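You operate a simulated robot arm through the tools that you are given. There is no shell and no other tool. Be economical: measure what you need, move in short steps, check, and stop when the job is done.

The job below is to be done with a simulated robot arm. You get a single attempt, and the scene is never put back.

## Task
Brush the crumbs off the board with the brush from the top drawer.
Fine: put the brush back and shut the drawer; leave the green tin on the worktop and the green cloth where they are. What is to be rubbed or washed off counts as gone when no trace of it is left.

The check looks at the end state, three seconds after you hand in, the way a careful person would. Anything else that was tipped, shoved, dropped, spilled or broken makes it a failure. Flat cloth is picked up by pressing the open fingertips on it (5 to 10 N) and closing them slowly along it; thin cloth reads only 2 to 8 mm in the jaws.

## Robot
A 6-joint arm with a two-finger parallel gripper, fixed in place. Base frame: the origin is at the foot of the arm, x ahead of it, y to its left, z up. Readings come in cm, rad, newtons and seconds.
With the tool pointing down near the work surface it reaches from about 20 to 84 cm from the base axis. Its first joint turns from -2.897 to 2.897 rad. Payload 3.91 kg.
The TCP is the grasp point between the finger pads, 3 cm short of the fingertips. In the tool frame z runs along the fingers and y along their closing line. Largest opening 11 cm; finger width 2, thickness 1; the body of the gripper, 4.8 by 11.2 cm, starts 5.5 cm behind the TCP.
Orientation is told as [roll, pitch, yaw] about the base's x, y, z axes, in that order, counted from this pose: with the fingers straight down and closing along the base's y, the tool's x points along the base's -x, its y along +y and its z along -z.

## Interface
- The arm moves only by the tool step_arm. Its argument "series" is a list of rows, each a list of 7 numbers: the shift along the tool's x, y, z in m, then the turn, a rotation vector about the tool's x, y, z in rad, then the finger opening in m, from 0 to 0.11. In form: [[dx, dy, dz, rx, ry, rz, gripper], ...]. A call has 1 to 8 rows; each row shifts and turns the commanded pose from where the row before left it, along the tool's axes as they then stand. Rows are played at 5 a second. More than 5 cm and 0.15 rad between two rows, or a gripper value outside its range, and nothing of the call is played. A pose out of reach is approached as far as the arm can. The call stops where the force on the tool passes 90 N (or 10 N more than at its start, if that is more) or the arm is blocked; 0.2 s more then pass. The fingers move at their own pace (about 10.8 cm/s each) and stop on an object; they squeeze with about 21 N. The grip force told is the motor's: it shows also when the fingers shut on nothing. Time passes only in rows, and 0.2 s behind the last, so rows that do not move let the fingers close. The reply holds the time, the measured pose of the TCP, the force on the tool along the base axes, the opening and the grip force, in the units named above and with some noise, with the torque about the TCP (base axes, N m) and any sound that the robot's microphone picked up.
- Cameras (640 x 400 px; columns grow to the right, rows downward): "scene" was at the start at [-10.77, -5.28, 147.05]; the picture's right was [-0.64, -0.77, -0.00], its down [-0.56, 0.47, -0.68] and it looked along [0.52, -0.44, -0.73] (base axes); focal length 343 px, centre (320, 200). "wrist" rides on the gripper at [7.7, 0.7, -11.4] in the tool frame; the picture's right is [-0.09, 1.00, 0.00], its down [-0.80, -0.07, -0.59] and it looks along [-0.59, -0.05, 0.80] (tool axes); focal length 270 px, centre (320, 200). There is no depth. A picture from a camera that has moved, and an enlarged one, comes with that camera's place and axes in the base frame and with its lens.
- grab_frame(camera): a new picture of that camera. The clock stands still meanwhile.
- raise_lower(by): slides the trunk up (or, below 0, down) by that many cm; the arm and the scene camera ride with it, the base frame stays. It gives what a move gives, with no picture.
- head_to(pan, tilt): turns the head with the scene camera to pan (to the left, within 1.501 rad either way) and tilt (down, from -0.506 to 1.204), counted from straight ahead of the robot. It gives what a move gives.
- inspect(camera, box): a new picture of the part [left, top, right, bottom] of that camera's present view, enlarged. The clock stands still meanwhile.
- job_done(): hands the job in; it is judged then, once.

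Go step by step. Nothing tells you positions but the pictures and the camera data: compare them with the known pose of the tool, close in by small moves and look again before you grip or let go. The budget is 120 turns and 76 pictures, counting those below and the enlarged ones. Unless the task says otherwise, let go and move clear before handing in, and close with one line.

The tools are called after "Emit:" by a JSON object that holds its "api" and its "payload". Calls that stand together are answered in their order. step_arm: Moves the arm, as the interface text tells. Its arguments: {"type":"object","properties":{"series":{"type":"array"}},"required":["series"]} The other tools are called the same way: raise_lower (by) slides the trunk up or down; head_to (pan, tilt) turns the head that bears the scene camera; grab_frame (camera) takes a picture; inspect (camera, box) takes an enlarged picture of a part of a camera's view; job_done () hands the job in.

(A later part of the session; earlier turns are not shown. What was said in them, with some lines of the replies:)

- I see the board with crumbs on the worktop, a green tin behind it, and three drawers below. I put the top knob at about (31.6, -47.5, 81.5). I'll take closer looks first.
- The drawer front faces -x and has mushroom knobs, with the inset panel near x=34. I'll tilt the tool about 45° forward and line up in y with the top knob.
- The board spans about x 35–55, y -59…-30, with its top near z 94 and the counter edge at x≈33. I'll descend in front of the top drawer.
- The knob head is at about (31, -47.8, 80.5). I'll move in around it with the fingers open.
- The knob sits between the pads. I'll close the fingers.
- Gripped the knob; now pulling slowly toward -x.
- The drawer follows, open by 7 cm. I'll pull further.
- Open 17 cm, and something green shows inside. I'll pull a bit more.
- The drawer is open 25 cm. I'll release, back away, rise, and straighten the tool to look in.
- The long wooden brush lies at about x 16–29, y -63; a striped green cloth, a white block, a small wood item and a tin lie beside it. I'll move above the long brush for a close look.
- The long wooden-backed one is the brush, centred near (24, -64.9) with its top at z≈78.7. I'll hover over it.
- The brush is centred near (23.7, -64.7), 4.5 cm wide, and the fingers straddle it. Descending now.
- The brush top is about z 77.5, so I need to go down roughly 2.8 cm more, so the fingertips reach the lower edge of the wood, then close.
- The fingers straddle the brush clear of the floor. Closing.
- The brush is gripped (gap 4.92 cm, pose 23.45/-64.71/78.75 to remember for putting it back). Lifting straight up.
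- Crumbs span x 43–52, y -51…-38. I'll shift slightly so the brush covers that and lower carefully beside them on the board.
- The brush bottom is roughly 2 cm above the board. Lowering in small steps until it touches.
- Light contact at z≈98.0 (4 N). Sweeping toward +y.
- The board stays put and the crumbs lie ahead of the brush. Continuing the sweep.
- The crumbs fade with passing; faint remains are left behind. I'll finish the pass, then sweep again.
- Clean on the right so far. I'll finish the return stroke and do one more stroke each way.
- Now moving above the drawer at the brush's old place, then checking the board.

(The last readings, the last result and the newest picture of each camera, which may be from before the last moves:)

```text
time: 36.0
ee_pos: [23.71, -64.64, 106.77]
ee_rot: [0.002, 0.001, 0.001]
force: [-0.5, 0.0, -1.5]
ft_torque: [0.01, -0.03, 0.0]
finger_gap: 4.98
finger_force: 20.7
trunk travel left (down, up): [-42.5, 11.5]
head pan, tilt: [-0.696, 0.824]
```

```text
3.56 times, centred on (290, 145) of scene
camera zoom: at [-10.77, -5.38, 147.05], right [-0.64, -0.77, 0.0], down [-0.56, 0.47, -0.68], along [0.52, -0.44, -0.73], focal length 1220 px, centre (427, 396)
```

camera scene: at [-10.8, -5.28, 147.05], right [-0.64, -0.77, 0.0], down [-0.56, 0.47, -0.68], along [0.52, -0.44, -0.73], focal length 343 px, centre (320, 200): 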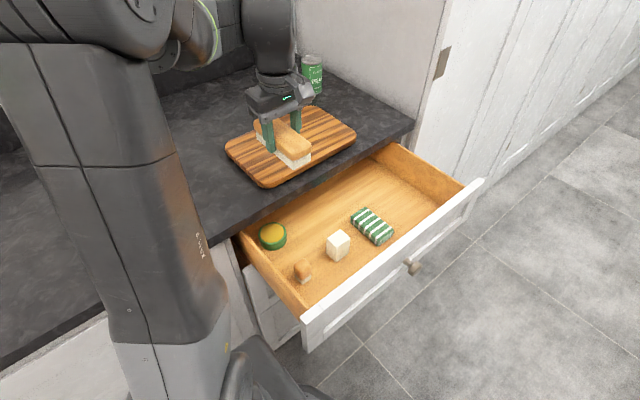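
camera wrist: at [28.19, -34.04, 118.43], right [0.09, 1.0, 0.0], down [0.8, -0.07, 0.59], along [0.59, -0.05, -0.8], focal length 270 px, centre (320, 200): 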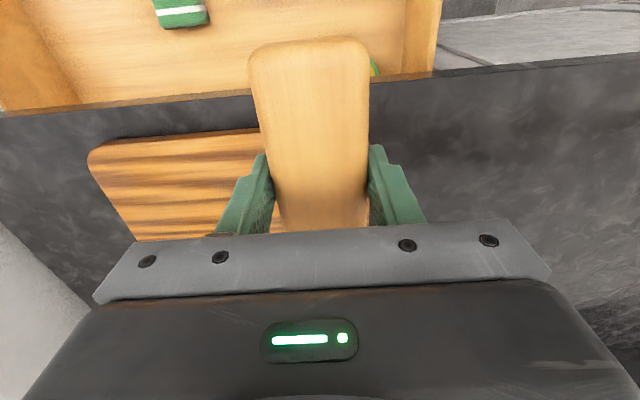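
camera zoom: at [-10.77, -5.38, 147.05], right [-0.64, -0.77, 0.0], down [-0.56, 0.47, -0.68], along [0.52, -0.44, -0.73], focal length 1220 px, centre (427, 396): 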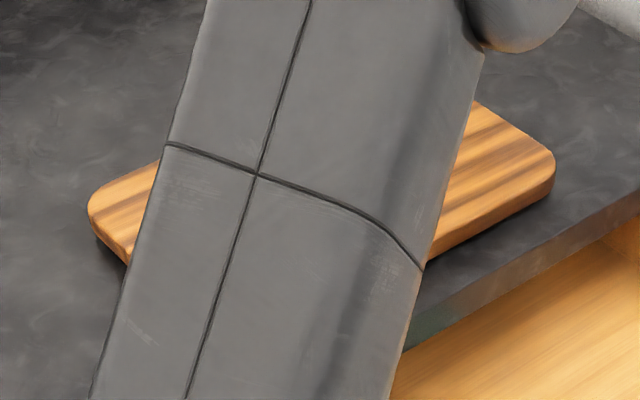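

The arm hides the board; I'll hover beside it to check from the wrist camera before returning the brush.

Emit:
{"api": "step_arm", "payload": {"series": [[-0.042, 0.005, 0, 0, 0, 0, 0.03], [-0.042, 0.005, 0, 0, 0, 0, 0.03], [-0.042, 0.005, 0, 0, 0, 0, 0.03], [-0.042, 0.005, -0.01, 0, 0, 0, 0.03], [-0.035, 0.005, -0.01, 0, 0, 0, 0.03]]}}

Emit:
{"api": "inspect", "payload": {"camera": "wrist", "box": [300, 0, 640, 220]}}

Emit:
{"api": "inspect", "payload": {"camera": "scene", "box": [200, 90, 380, 200]}}

```text
time: 37.2
ee_pos: [43.98, -62.14, 108.81]
ee_rot: [0.0, -0.001, -0.001]
force: [0.7, 0.9, -0.3]
ft_torque: [0.01, 0.02, -0.02]
finger_gap: 4.96
finger_force: 21.0
trunk travel left (down, up): [-42.5, 11.5]
head pan, tilt: [-0.696, 0.824]
```

```text
1.82 times, centred on (470, 110) of wrist
camera zoom: at [36.32, -61.41, 120.31], right [0.09, 1.0, 0.0], down [0.8, -0.07, 0.59], along [0.59, -0.05, -0.8], focal length 491 px, centre (47, 364)
```

zoom: 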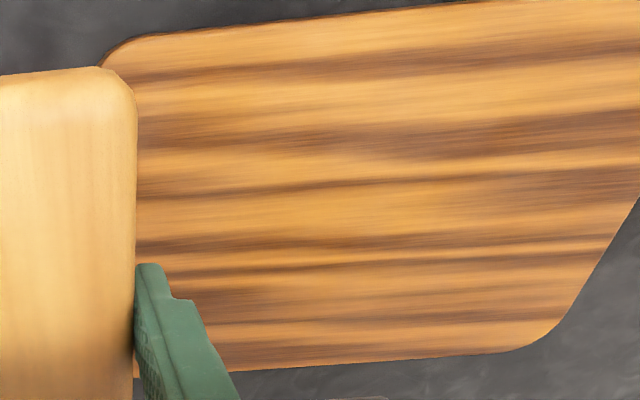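

```text
3.56 times, centred on (290, 145) of scene
camera zoom: at [-10.7, -5.3, 147.06], right [-0.64, -0.77, 0.0], down [-0.56, 0.47, -0.68], along [0.52, -0.44, -0.73], focal length 1220 px, centre (427, 396)
```

zoom: 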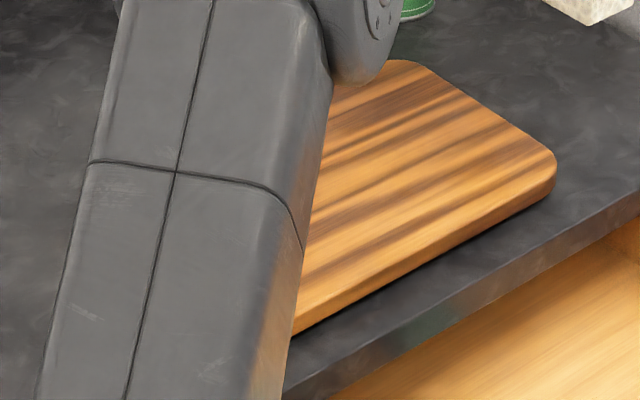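

The board is spotless. Returning the brush over its old place and lowering it.

Emit:
{"api": "step_arm", "payload": {"series": [[0.042, -0.005, 0, 0, 0, 0, 0.03], [0.042, -0.005, 0, 0, 0, 0, 0.03], [0.042, -0.005, 0, 0, 0, 0, 0.03], [0.042, -0.005, 0, 0, 0, 0, 0.03], [0.0373, -0.0057, 0, 0, 0, 0, 0.03]]}}

Emit:
{"api": "step_arm", "payload": {"series": [[0, 0, 0.045, 0, 0, 0, 0.03], [0, 0, 0.045, 0, 0, 0, 0.03], [0, 0, 0.045, 0, 0, 0, 0.03], [0, 0, 0.045, 0, 0, 0, 0.03]]}}

Emit:
{"api": "grab_frame", "payload": {"camera": "wrist"}}

```text
time: 38.4
ee_pos: [23.11, -64.66, 108.96]
ee_rot: [-0.001, 0.0, -0.001]
force: [-0.4, 0.2, -0.2]
ft_torque: [-0.02, -0.01, 0.0]
finger_gap: 4.95
finger_force: 21.3
trunk travel left (down, up): [-42.5, 11.5]
head pan, tilt: [-0.696, 0.824]
```

```text
time: 39.4
ee_pos: [23.39, -64.8, 90.77]
ee_rot: [-0.001, 0.0, 0.0]
force: [-0.3, -0.2, -0.6]
ft_torque: [0.01, 0.0, -0.04]
finger_gap: 4.96
finger_force: 21.2
trunk travel left (down, up): [-42.5, 11.5]
head pan, tilt: [-0.696, 0.824]
```

```text
37 pictures are left
camera wrist: at [15.73, -64.12, 102.39], right [0.09, 1.0, 0.0], down [0.8, -0.07, 0.59], along [0.59, -0.05, -0.8], focal length 270 px, centre (320, 200)
```

wrist: 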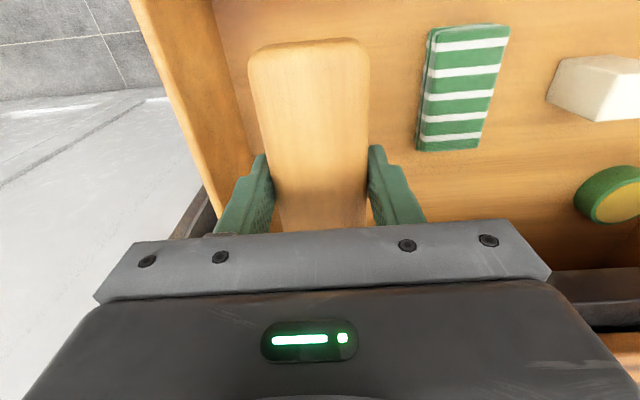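

Emit:
{"api": "step_arm", "payload": {"series": [[0, 0, 0.04, 0, 0, 0, 0.03], [0, 0, 0.04, 0, 0, 0, 0.03], [0, 0, 0.03, 0, 0, 0, 0.03], [0, 0, 0.006, 0, 0, 0, 0.03], [0, 0, 0, 0, 0, 0, 0.03]]}}

Emit:
{"api": "step_arm", "payload": {"series": [[0, 0, 0.003, 0, 0, 0, 0.03], [0, 0, 0, 0, 0, 0, 0.03]]}}

```text
time: 40.6
ee_pos: [23.44, -64.8, 79.46]
ee_rot: [-0.002, -0.002, 0.001]
force: [0.6, 0.0, -1.0]
ft_torque: [-0.01, 0.02, 0.0]
finger_gap: 4.96
finger_force: 20.8
trunk travel left (down, up): [-42.5, 11.5]
head pan, tilt: [-0.696, 0.824]
```

```text
time: 41.2
ee_pos: [23.42, -64.73, 79.08]
ee_rot: [0.001, -0.001, -0.001]
force: [0.0, -0.4, 0.0]
ft_torque: [0.02, 0.01, 0.02]
finger_gap: 4.98
finger_force: 21.0
trunk travel left (down, up): [-42.5, 11.5]
head pan, tilt: [-0.696, 0.824]
```

Emit:
{"api": "step_arm", "payload": {"series": [[0, 0, 0.002, 0, 0, 0, 0.03], [0, 0, 0, 0, 0, 0, 0.03]]}}

Emit:
{"api": "step_arm", "payload": {"series": [[0, 0, 0.0015, 0, 0, 0, 0.03], [0, 0, 0, 0, 0, 0, 0.03]]}}

```text
time: 41.8
ee_pos: [23.33, -64.71, 78.8]
ee_rot: [-0.001, 0.001, 0.0]
force: [0.5, 0.1, 0.2]
ft_torque: [0.04, 0.0, -0.01]
finger_gap: 4.97
finger_force: 20.3
trunk travel left (down, up): [-42.5, 11.5]
head pan, tilt: [-0.696, 0.824]
```

```text
time: 42.4
ee_pos: [23.32, -64.67, 78.64]
ee_rot: [0.0, -0.002, 0.001]
force: [-0.2, -0.2, -0.8]
ft_torque: [0.02, 0.0, 0.02]
finger_gap: 4.93
finger_force: 20.5
trunk travel left (down, up): [-42.5, 11.5]
head pan, tilt: [-0.696, 0.824]
```

Emit:
{"api": "step_arm", "payload": {"series": [[0, 0, 0.0015, 0, 0, 0, 0.03], [0, 0, 0, 0, 0, 0, 0.03]]}}

```text
time: 43.0
ee_pos: [23.37, -64.77, 78.77]
ee_rot: [-0.003, 0.0, -0.001]
force: [0.5, 0.4, 11.1]
ft_torque: [0.22, 0.08, -0.04]
finger_gap: 4.95
finger_force: 21.6
trunk travel left (down, up): [-42.5, 11.5]
head pan, tilt: [-0.696, 0.824]
```

Brush rests on the drawer floor. Releasing and rising straight up.

Emit:
{"api": "step_arm", "payload": {"series": [[0, 0, -0.001, 0, 0, 0, 0.03], [0, 0, 0, 0, 0, 0, 0.06], [0, 0, 0, 0, 0, 0, 0.072], [0, 0, 0, 0, 0, 0, 0.072], [0, 0, -0.02, 0, 0, 0, 0.072], [0, 0, -0.04, 0, 0, 0, 0.072], [0, 0, -0.045, 0, 0, 0, 0.072], [0, 0, -0.045, 0, 0, 0, 0.072]]}}

Emit:
{"api": "grab_frame", "payload": {"camera": "wrist"}}

Emit:
{"api": "grab_frame", "payload": {"camera": "scene"}}

```text
time: 44.8
ee_pos: [23.28, -64.49, 93.46]
ee_rot: [0.0, 0.0, 0.0]
force: [-0.1, 0.2, -0.1]
ft_torque: [-0.01, -0.02, 0.0]
finger_gap: 7.22
finger_force: 0.0
trunk travel left (down, up): [-42.5, 11.5]
head pan, tilt: [-0.696, 0.824]
```

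```text
36 pictures are left
camera wrist: at [15.6, -63.87, 104.97], right [0.09, 1.0, 0.0], down [0.8, -0.07, 0.59], along [0.59, -0.05, -0.8], focal length 270 px, centre (320, 200)
```

wrist: 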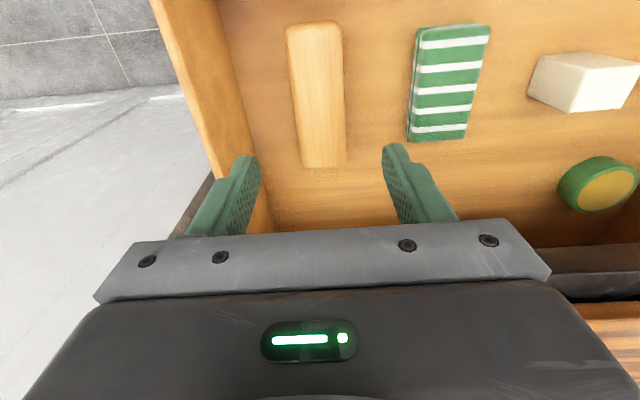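

```text
35 pictures are left
camera scene: at [-10.78, -5.25, 147.05], right [-0.64, -0.77, 0.0], down [-0.56, 0.47, -0.68], along [0.52, -0.44, -0.73], focal length 343 px, centre (320, 200)
```

scene: 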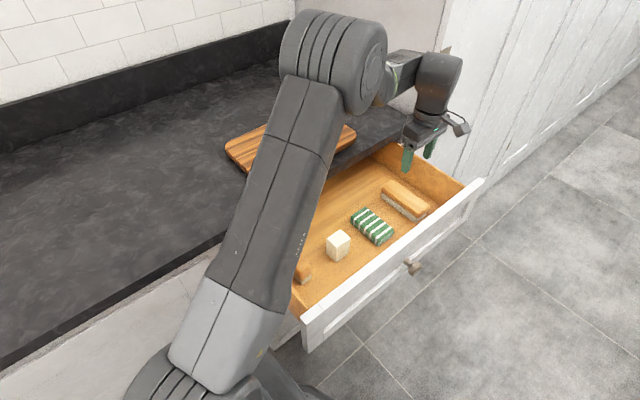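

Brush is back where it was, all other items untouched. Now returning to the knob by retracing my path.

Emit:
{"api": "step_arm", "payload": {"series": [[0, 0, -0.04, 0, 0, 0, 0.07], [0, 0, -0.04, 0, 0, 0, 0.07], [0, 0, -0.04, 0, 0, 0, 0.07], [0.035, 0.033, -0.011, 0, 0, 0, 0.07], [0.035, 0.033, -0.011, 0, 0, 0, 0.07], [0.035, 0.033, -0.011, 0, 0, 0, 0.07], [0.035, 0.033, -0.011, 0, 0, 0, 0.07], [0.025, 0.033, 0, 0, 0, 0, 0.07]]}}

Emit:
{"api": "step_arm", "payload": {"series": [[0, 0, 0, 0, -0.131, 0, 0.07], [0, 0, 0, 0, -0.131, 0, 0.07], [0, 0, 0, 0, -0.131, 0, 0.07], [0, 0, 0, 0, -0.131, 0, 0.07], [0, 0, 0, 0, -0.131, 0, 0.07], [0, 0, 0, 0, -0.131, 0, 0.07]]}}

```text
time: 46.6
ee_pos: [6.97, -48.03, 110.09]
ee_rot: [-0.002, -0.001, 0.001]
force: [0.3, 0.5, -0.7]
ft_torque: [0.01, 0.01, -0.01]
finger_gap: 7.03
finger_force: 0.0
trunk travel left (down, up): [-42.5, 11.5]
head pan, tilt: [-0.696, 0.824]
```

```text
time: 48.0
ee_pos: [6.86, -48.21, 109.97]
ee_rot: [-0.001, -0.79, 0.0]
force: [0.3, 0.1, 0.3]
ft_torque: [-0.03, -0.02, -0.01]
finger_gap: 7.01
finger_force: 0.0
trunk travel left (down, up): [-42.5, 11.5]
head pan, tilt: [-0.696, 0.824]
```

Emit:
{"api": "step_arm", "payload": {"series": [[0.0352, 0, 0.0095, 0, 0, 0, 0.07], [0.0352, 0, 0.0095, 0, 0, 0, 0.07], [0.0352, 0, 0.0095, 0, 0, 0, 0.07], [0.0352, 0, 0.0095, 0, 0, 0, 0.07], [0.0352, 0, 0.0095, 0, 0, 0, 0.07], [0.0352, 0, 0.0095, 0, 0, 0, 0.07]]}}

Emit:
{"api": "grab_frame", "payload": {"camera": "wrist"}}

```text
time: 49.4
ee_pos: [-4.06, -48.18, 91.05]
ee_rot: [0.0, -0.787, 0.0]
force: [0.3, 0.3, -0.5]
ft_torque: [-0.01, 0.02, 0.0]
finger_gap: 6.99
finger_force: 0.1
trunk travel left (down, up): [-42.5, 11.5]
head pan, tilt: [-0.696, 0.824]
```

```text
34 pictures are left
camera wrist: at [-17.52, -47.45, 93.72], right [0.06, 1.0, 0.06], down [0.14, -0.07, 0.99], along [0.99, -0.05, -0.15], focal length 270 px, centre (320, 200)
```

wrist: 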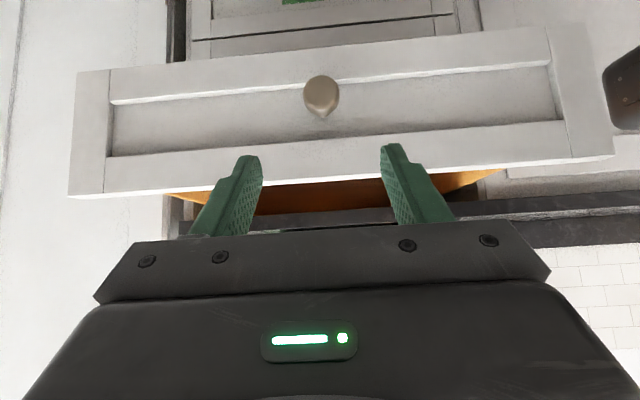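

Emit:
{"api": "step_arm", "payload": {"series": [[0, 0.0005, 0.035, 0, 0, 0, 0.07], [0, 0.0005, 0.035, 0, 0, 0, 0.07], [0, 0, 0.035, 0, 0, 0, 0.07], [0, 0, 0.034, 0, 0, 0, 0.07]]}}

Emit:
{"api": "grab_frame", "payload": {"camera": "wrist"}}

```text
time: 50.4
ee_pos: [5.91, -47.99, 81.12]
ee_rot: [0.002, -0.786, 0.0]
force: [0.1, -0.4, -1.6]
ft_torque: [0.0, 0.0, -0.02]
finger_gap: 6.99
finger_force: 0.0
trunk travel left (down, up): [-42.5, 11.5]
head pan, tilt: [-0.696, 0.824]
```

```text
33 pictures are left
camera wrist: at [-7.64, -47.32, 83.88], right [0.06, 1.0, 0.06], down [0.15, -0.07, 0.99], along [0.99, -0.05, -0.15], focal length 270 px, centre (320, 200)
```

wrist: 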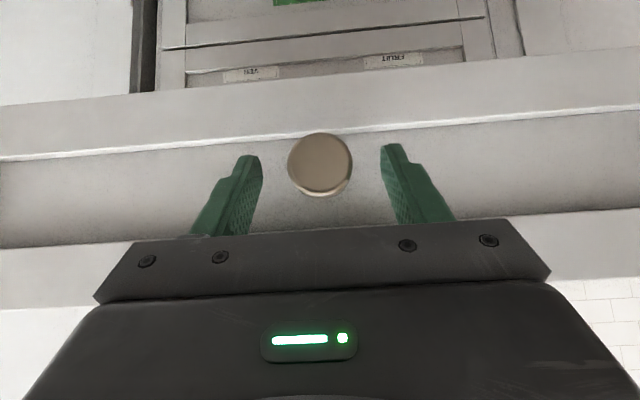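

Centred on the knob; gripping and pushing the drawer shut.

Emit:
{"api": "step_arm", "payload": {"series": [[0, 0, 0, 0, 0, 0, 0.03], [0, 0, 0, 0, 0, 0, 0.01], [0, 0, 0, 0, 0, 0, 0.01], [-0.0071, 0, 0.0071, 0, 0, 0, 0.01], [-0.0141, 0, 0.0141, 0, 0, 0, 0.01], [-0.0141, 0, 0.0141, 0, 0, 0, 0.01], [-0.0141, 0, 0.0141, 0, 0, 0, 0.01], [-0.0141, 0, 0.0141, 0, 0, 0, 0.01]]}}

Emit:
{"api": "step_arm", "payload": {"series": [[-0.0141, 0, 0.0141, 0, 0, 0, 0.01], [-0.0141, 0, 0.0141, 0, 0, 0, 0.01], [-0.0141, 0, 0.0141, 0, 0, 0, 0.01], [-0.0141, 0, 0.0141, 0, 0, 0, 0.01], [-0.0141, 0, 0.0141, 0, 0, 0, 0.01], [-0.0141, 0, 0.0141, 0, 0, 0, 0.01]]}}

```text
time: 52.2
ee_pos: [14.8, -48.01, 81.16]
ee_rot: [-0.002, -0.789, 0.001]
force: [1.0, 6.0, 6.9]
ft_torque: [0.26, -0.78, 0.19]
finger_gap: 3.53
finger_force: 45.1
trunk travel left (down, up): [-42.5, 11.5]
head pan, tilt: [-0.696, 0.824]
```

```text
time: 53.6
ee_pos: [26.79, -47.94, 81.24]
ee_rot: [-0.002, -0.787, 0.002]
force: [1.0, 5.0, -1.3]
ft_torque: [0.02, 0.89, -0.08]
finger_gap: 3.54
finger_force: 44.9
trunk travel left (down, up): [-42.5, 11.5]
head pan, tilt: [-0.696, 0.824]
```

Emit:
{"api": "step_arm", "payload": {"series": [[-0.0106, 0, 0.0106, 0, 0, 0, 0.01], [-0.0106, 0, 0.0106, 0, 0, 0, 0.01], [-0.0071, 0, 0.0071, 0, 0, 0, 0.01], [-0.0036, 0, 0.0036, 0, 0, 0, 0.01], [0, 0, 0, 0, 0, 0, 0.01]]}}

```text
time: 54.8
ee_pos: [30.89, -48.12, 81.07]
ee_rot: [0.002, -0.783, -0.002]
force: [-31.9, 8.1, -3.3]
ft_torque: [0.24, 0.88, 0.15]
finger_gap: 3.56
finger_force: 44.7
trunk travel left (down, up): [-42.5, 11.5]
head pan, tilt: [-0.696, 0.824]
```

The drawer has hit its stop, shut. I'll ease off, release and back away.

Emit:
{"api": "step_arm", "payload": {"series": [[0.003, 0, -0.003, 0, 0, 0, 0.01], [0, 0, 0, 0, 0, 0, 0.07], [0, 0, 0, 0, 0, 0, 0.07], [0, 0, -0.03, 0, 0, 0, 0.07], [0, 0, -0.045, 0, 0, 0, 0.07], [0, 0, -0.045, 0, 0, 0, 0.07], [-0.02, 0, -0.04, 0, 0, 0, 0.07], [-0.02, 0, -0.04, 0, 0, 0, 0.07]]}}

Emit:
{"api": "step_arm", "payload": {"series": [[-0.035, 0, -0.035, 0, 0, 0, 0.07], [-0.035, 0, -0.035, 0, 0, 0, 0.07], [-0.035, 0, -0.035, 0, 0, 0, 0.07]]}}

Emit:
{"api": "grab_frame", "payload": {"camera": "wrist"}}

Emit:
{"api": "grab_frame", "payload": {"camera": "scene"}}

```text
time: 56.6
ee_pos: [19.58, -48.02, 98.19]
ee_rot: [0.0, -0.788, 0.0]
force: [-1.1, -0.7, -0.3]
ft_torque: [-0.02, 0.0, 0.03]
finger_gap: 6.99
finger_force: 0.1
trunk travel left (down, up): [-42.5, 11.5]
head pan, tilt: [-0.696, 0.824]
```

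```text
time: 57.4
ee_pos: [19.69, -47.98, 113.06]
ee_rot: [0.002, -0.786, -0.001]
force: [-0.6, -0.2, -0.4]
ft_torque: [-0.03, -0.01, -0.02]
finger_gap: 7.01
finger_force: 0.0
trunk travel left (down, up): [-42.5, 11.5]
head pan, tilt: [-0.696, 0.824]
```

```text
32 pictures are left
camera wrist: at [6.13, -47.29, 115.85], right [0.06, 1.0, 0.06], down [0.15, -0.07, 0.99], along [0.99, -0.05, -0.15], focal length 270 px, centre (320, 200)
```

wrist: 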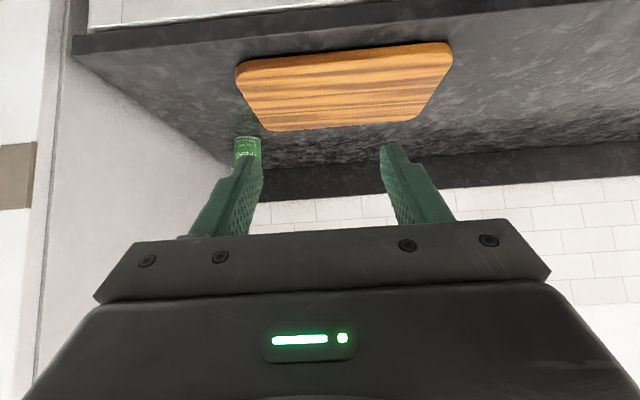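

```text
31 pictures are left
camera scene: at [-10.78, -5.26, 147.04], right [-0.64, -0.77, 0.0], down [-0.56, 0.47, -0.68], along [0.52, -0.44, -0.73], focal length 343 px, centre (320, 200)
```

scene: 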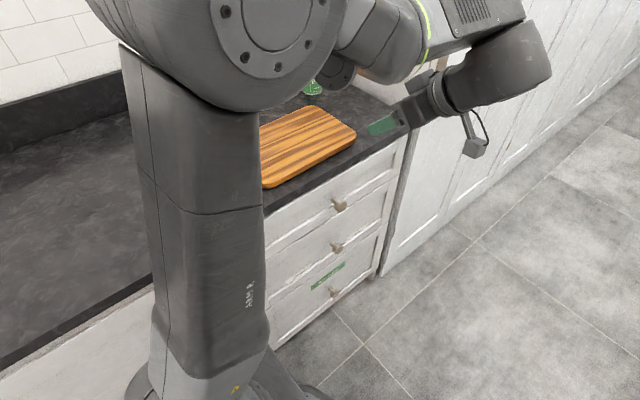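

The drawer is shut and the board is where it was. One last close look at the board.

Emit:
{"api": "inspect", "payload": {"camera": "wrist", "box": [220, 20, 470, 160]}}

Emit:
{"api": "inspect", "payload": {"camera": "scene", "box": [240, 80, 420, 230]}}

```text
2.56 times, centred on (345, 90) of wrist
camera zoom: at [6.13, -47.29, 115.85], right [0.06, 1.0, 0.06], down [0.15, -0.07, 0.99], along [0.99, -0.05, -0.15], focal length 692 px, centre (256, 482)
```

zoom: 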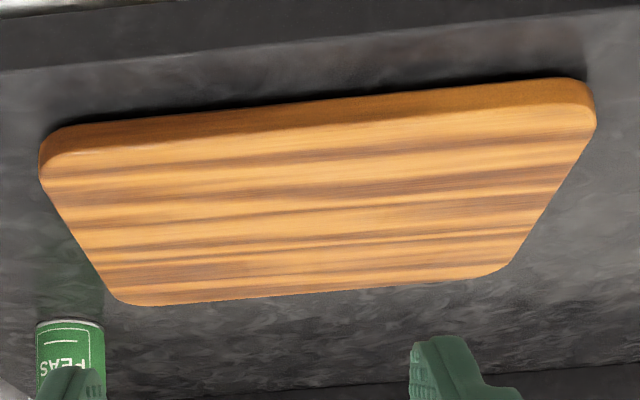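

```text
2.67 times, centred on (330, 155) of scene
camera zoom: at [-10.78, -5.26, 147.04], right [-0.64, -0.77, 0.0], down [-0.56, 0.47, -0.68], along [0.52, -0.44, -0.73], focal length 915 px, centre (293, 320)
```

zoom: 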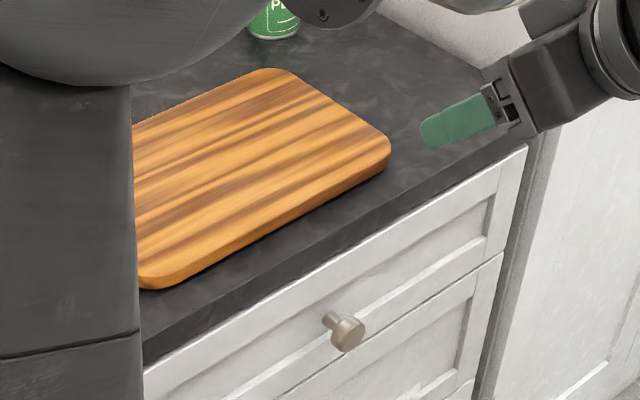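

The board is clean, the brush is back, the drawer is shut and the gripper is clear. Handing in.

Emit:
{"api": "job_done", "payload": {}}

```text
The job is handed in.
```

The crumbs are brushed off the board, the brush is back in the shut top drawer, and the green tin and green cloth were left where they were.
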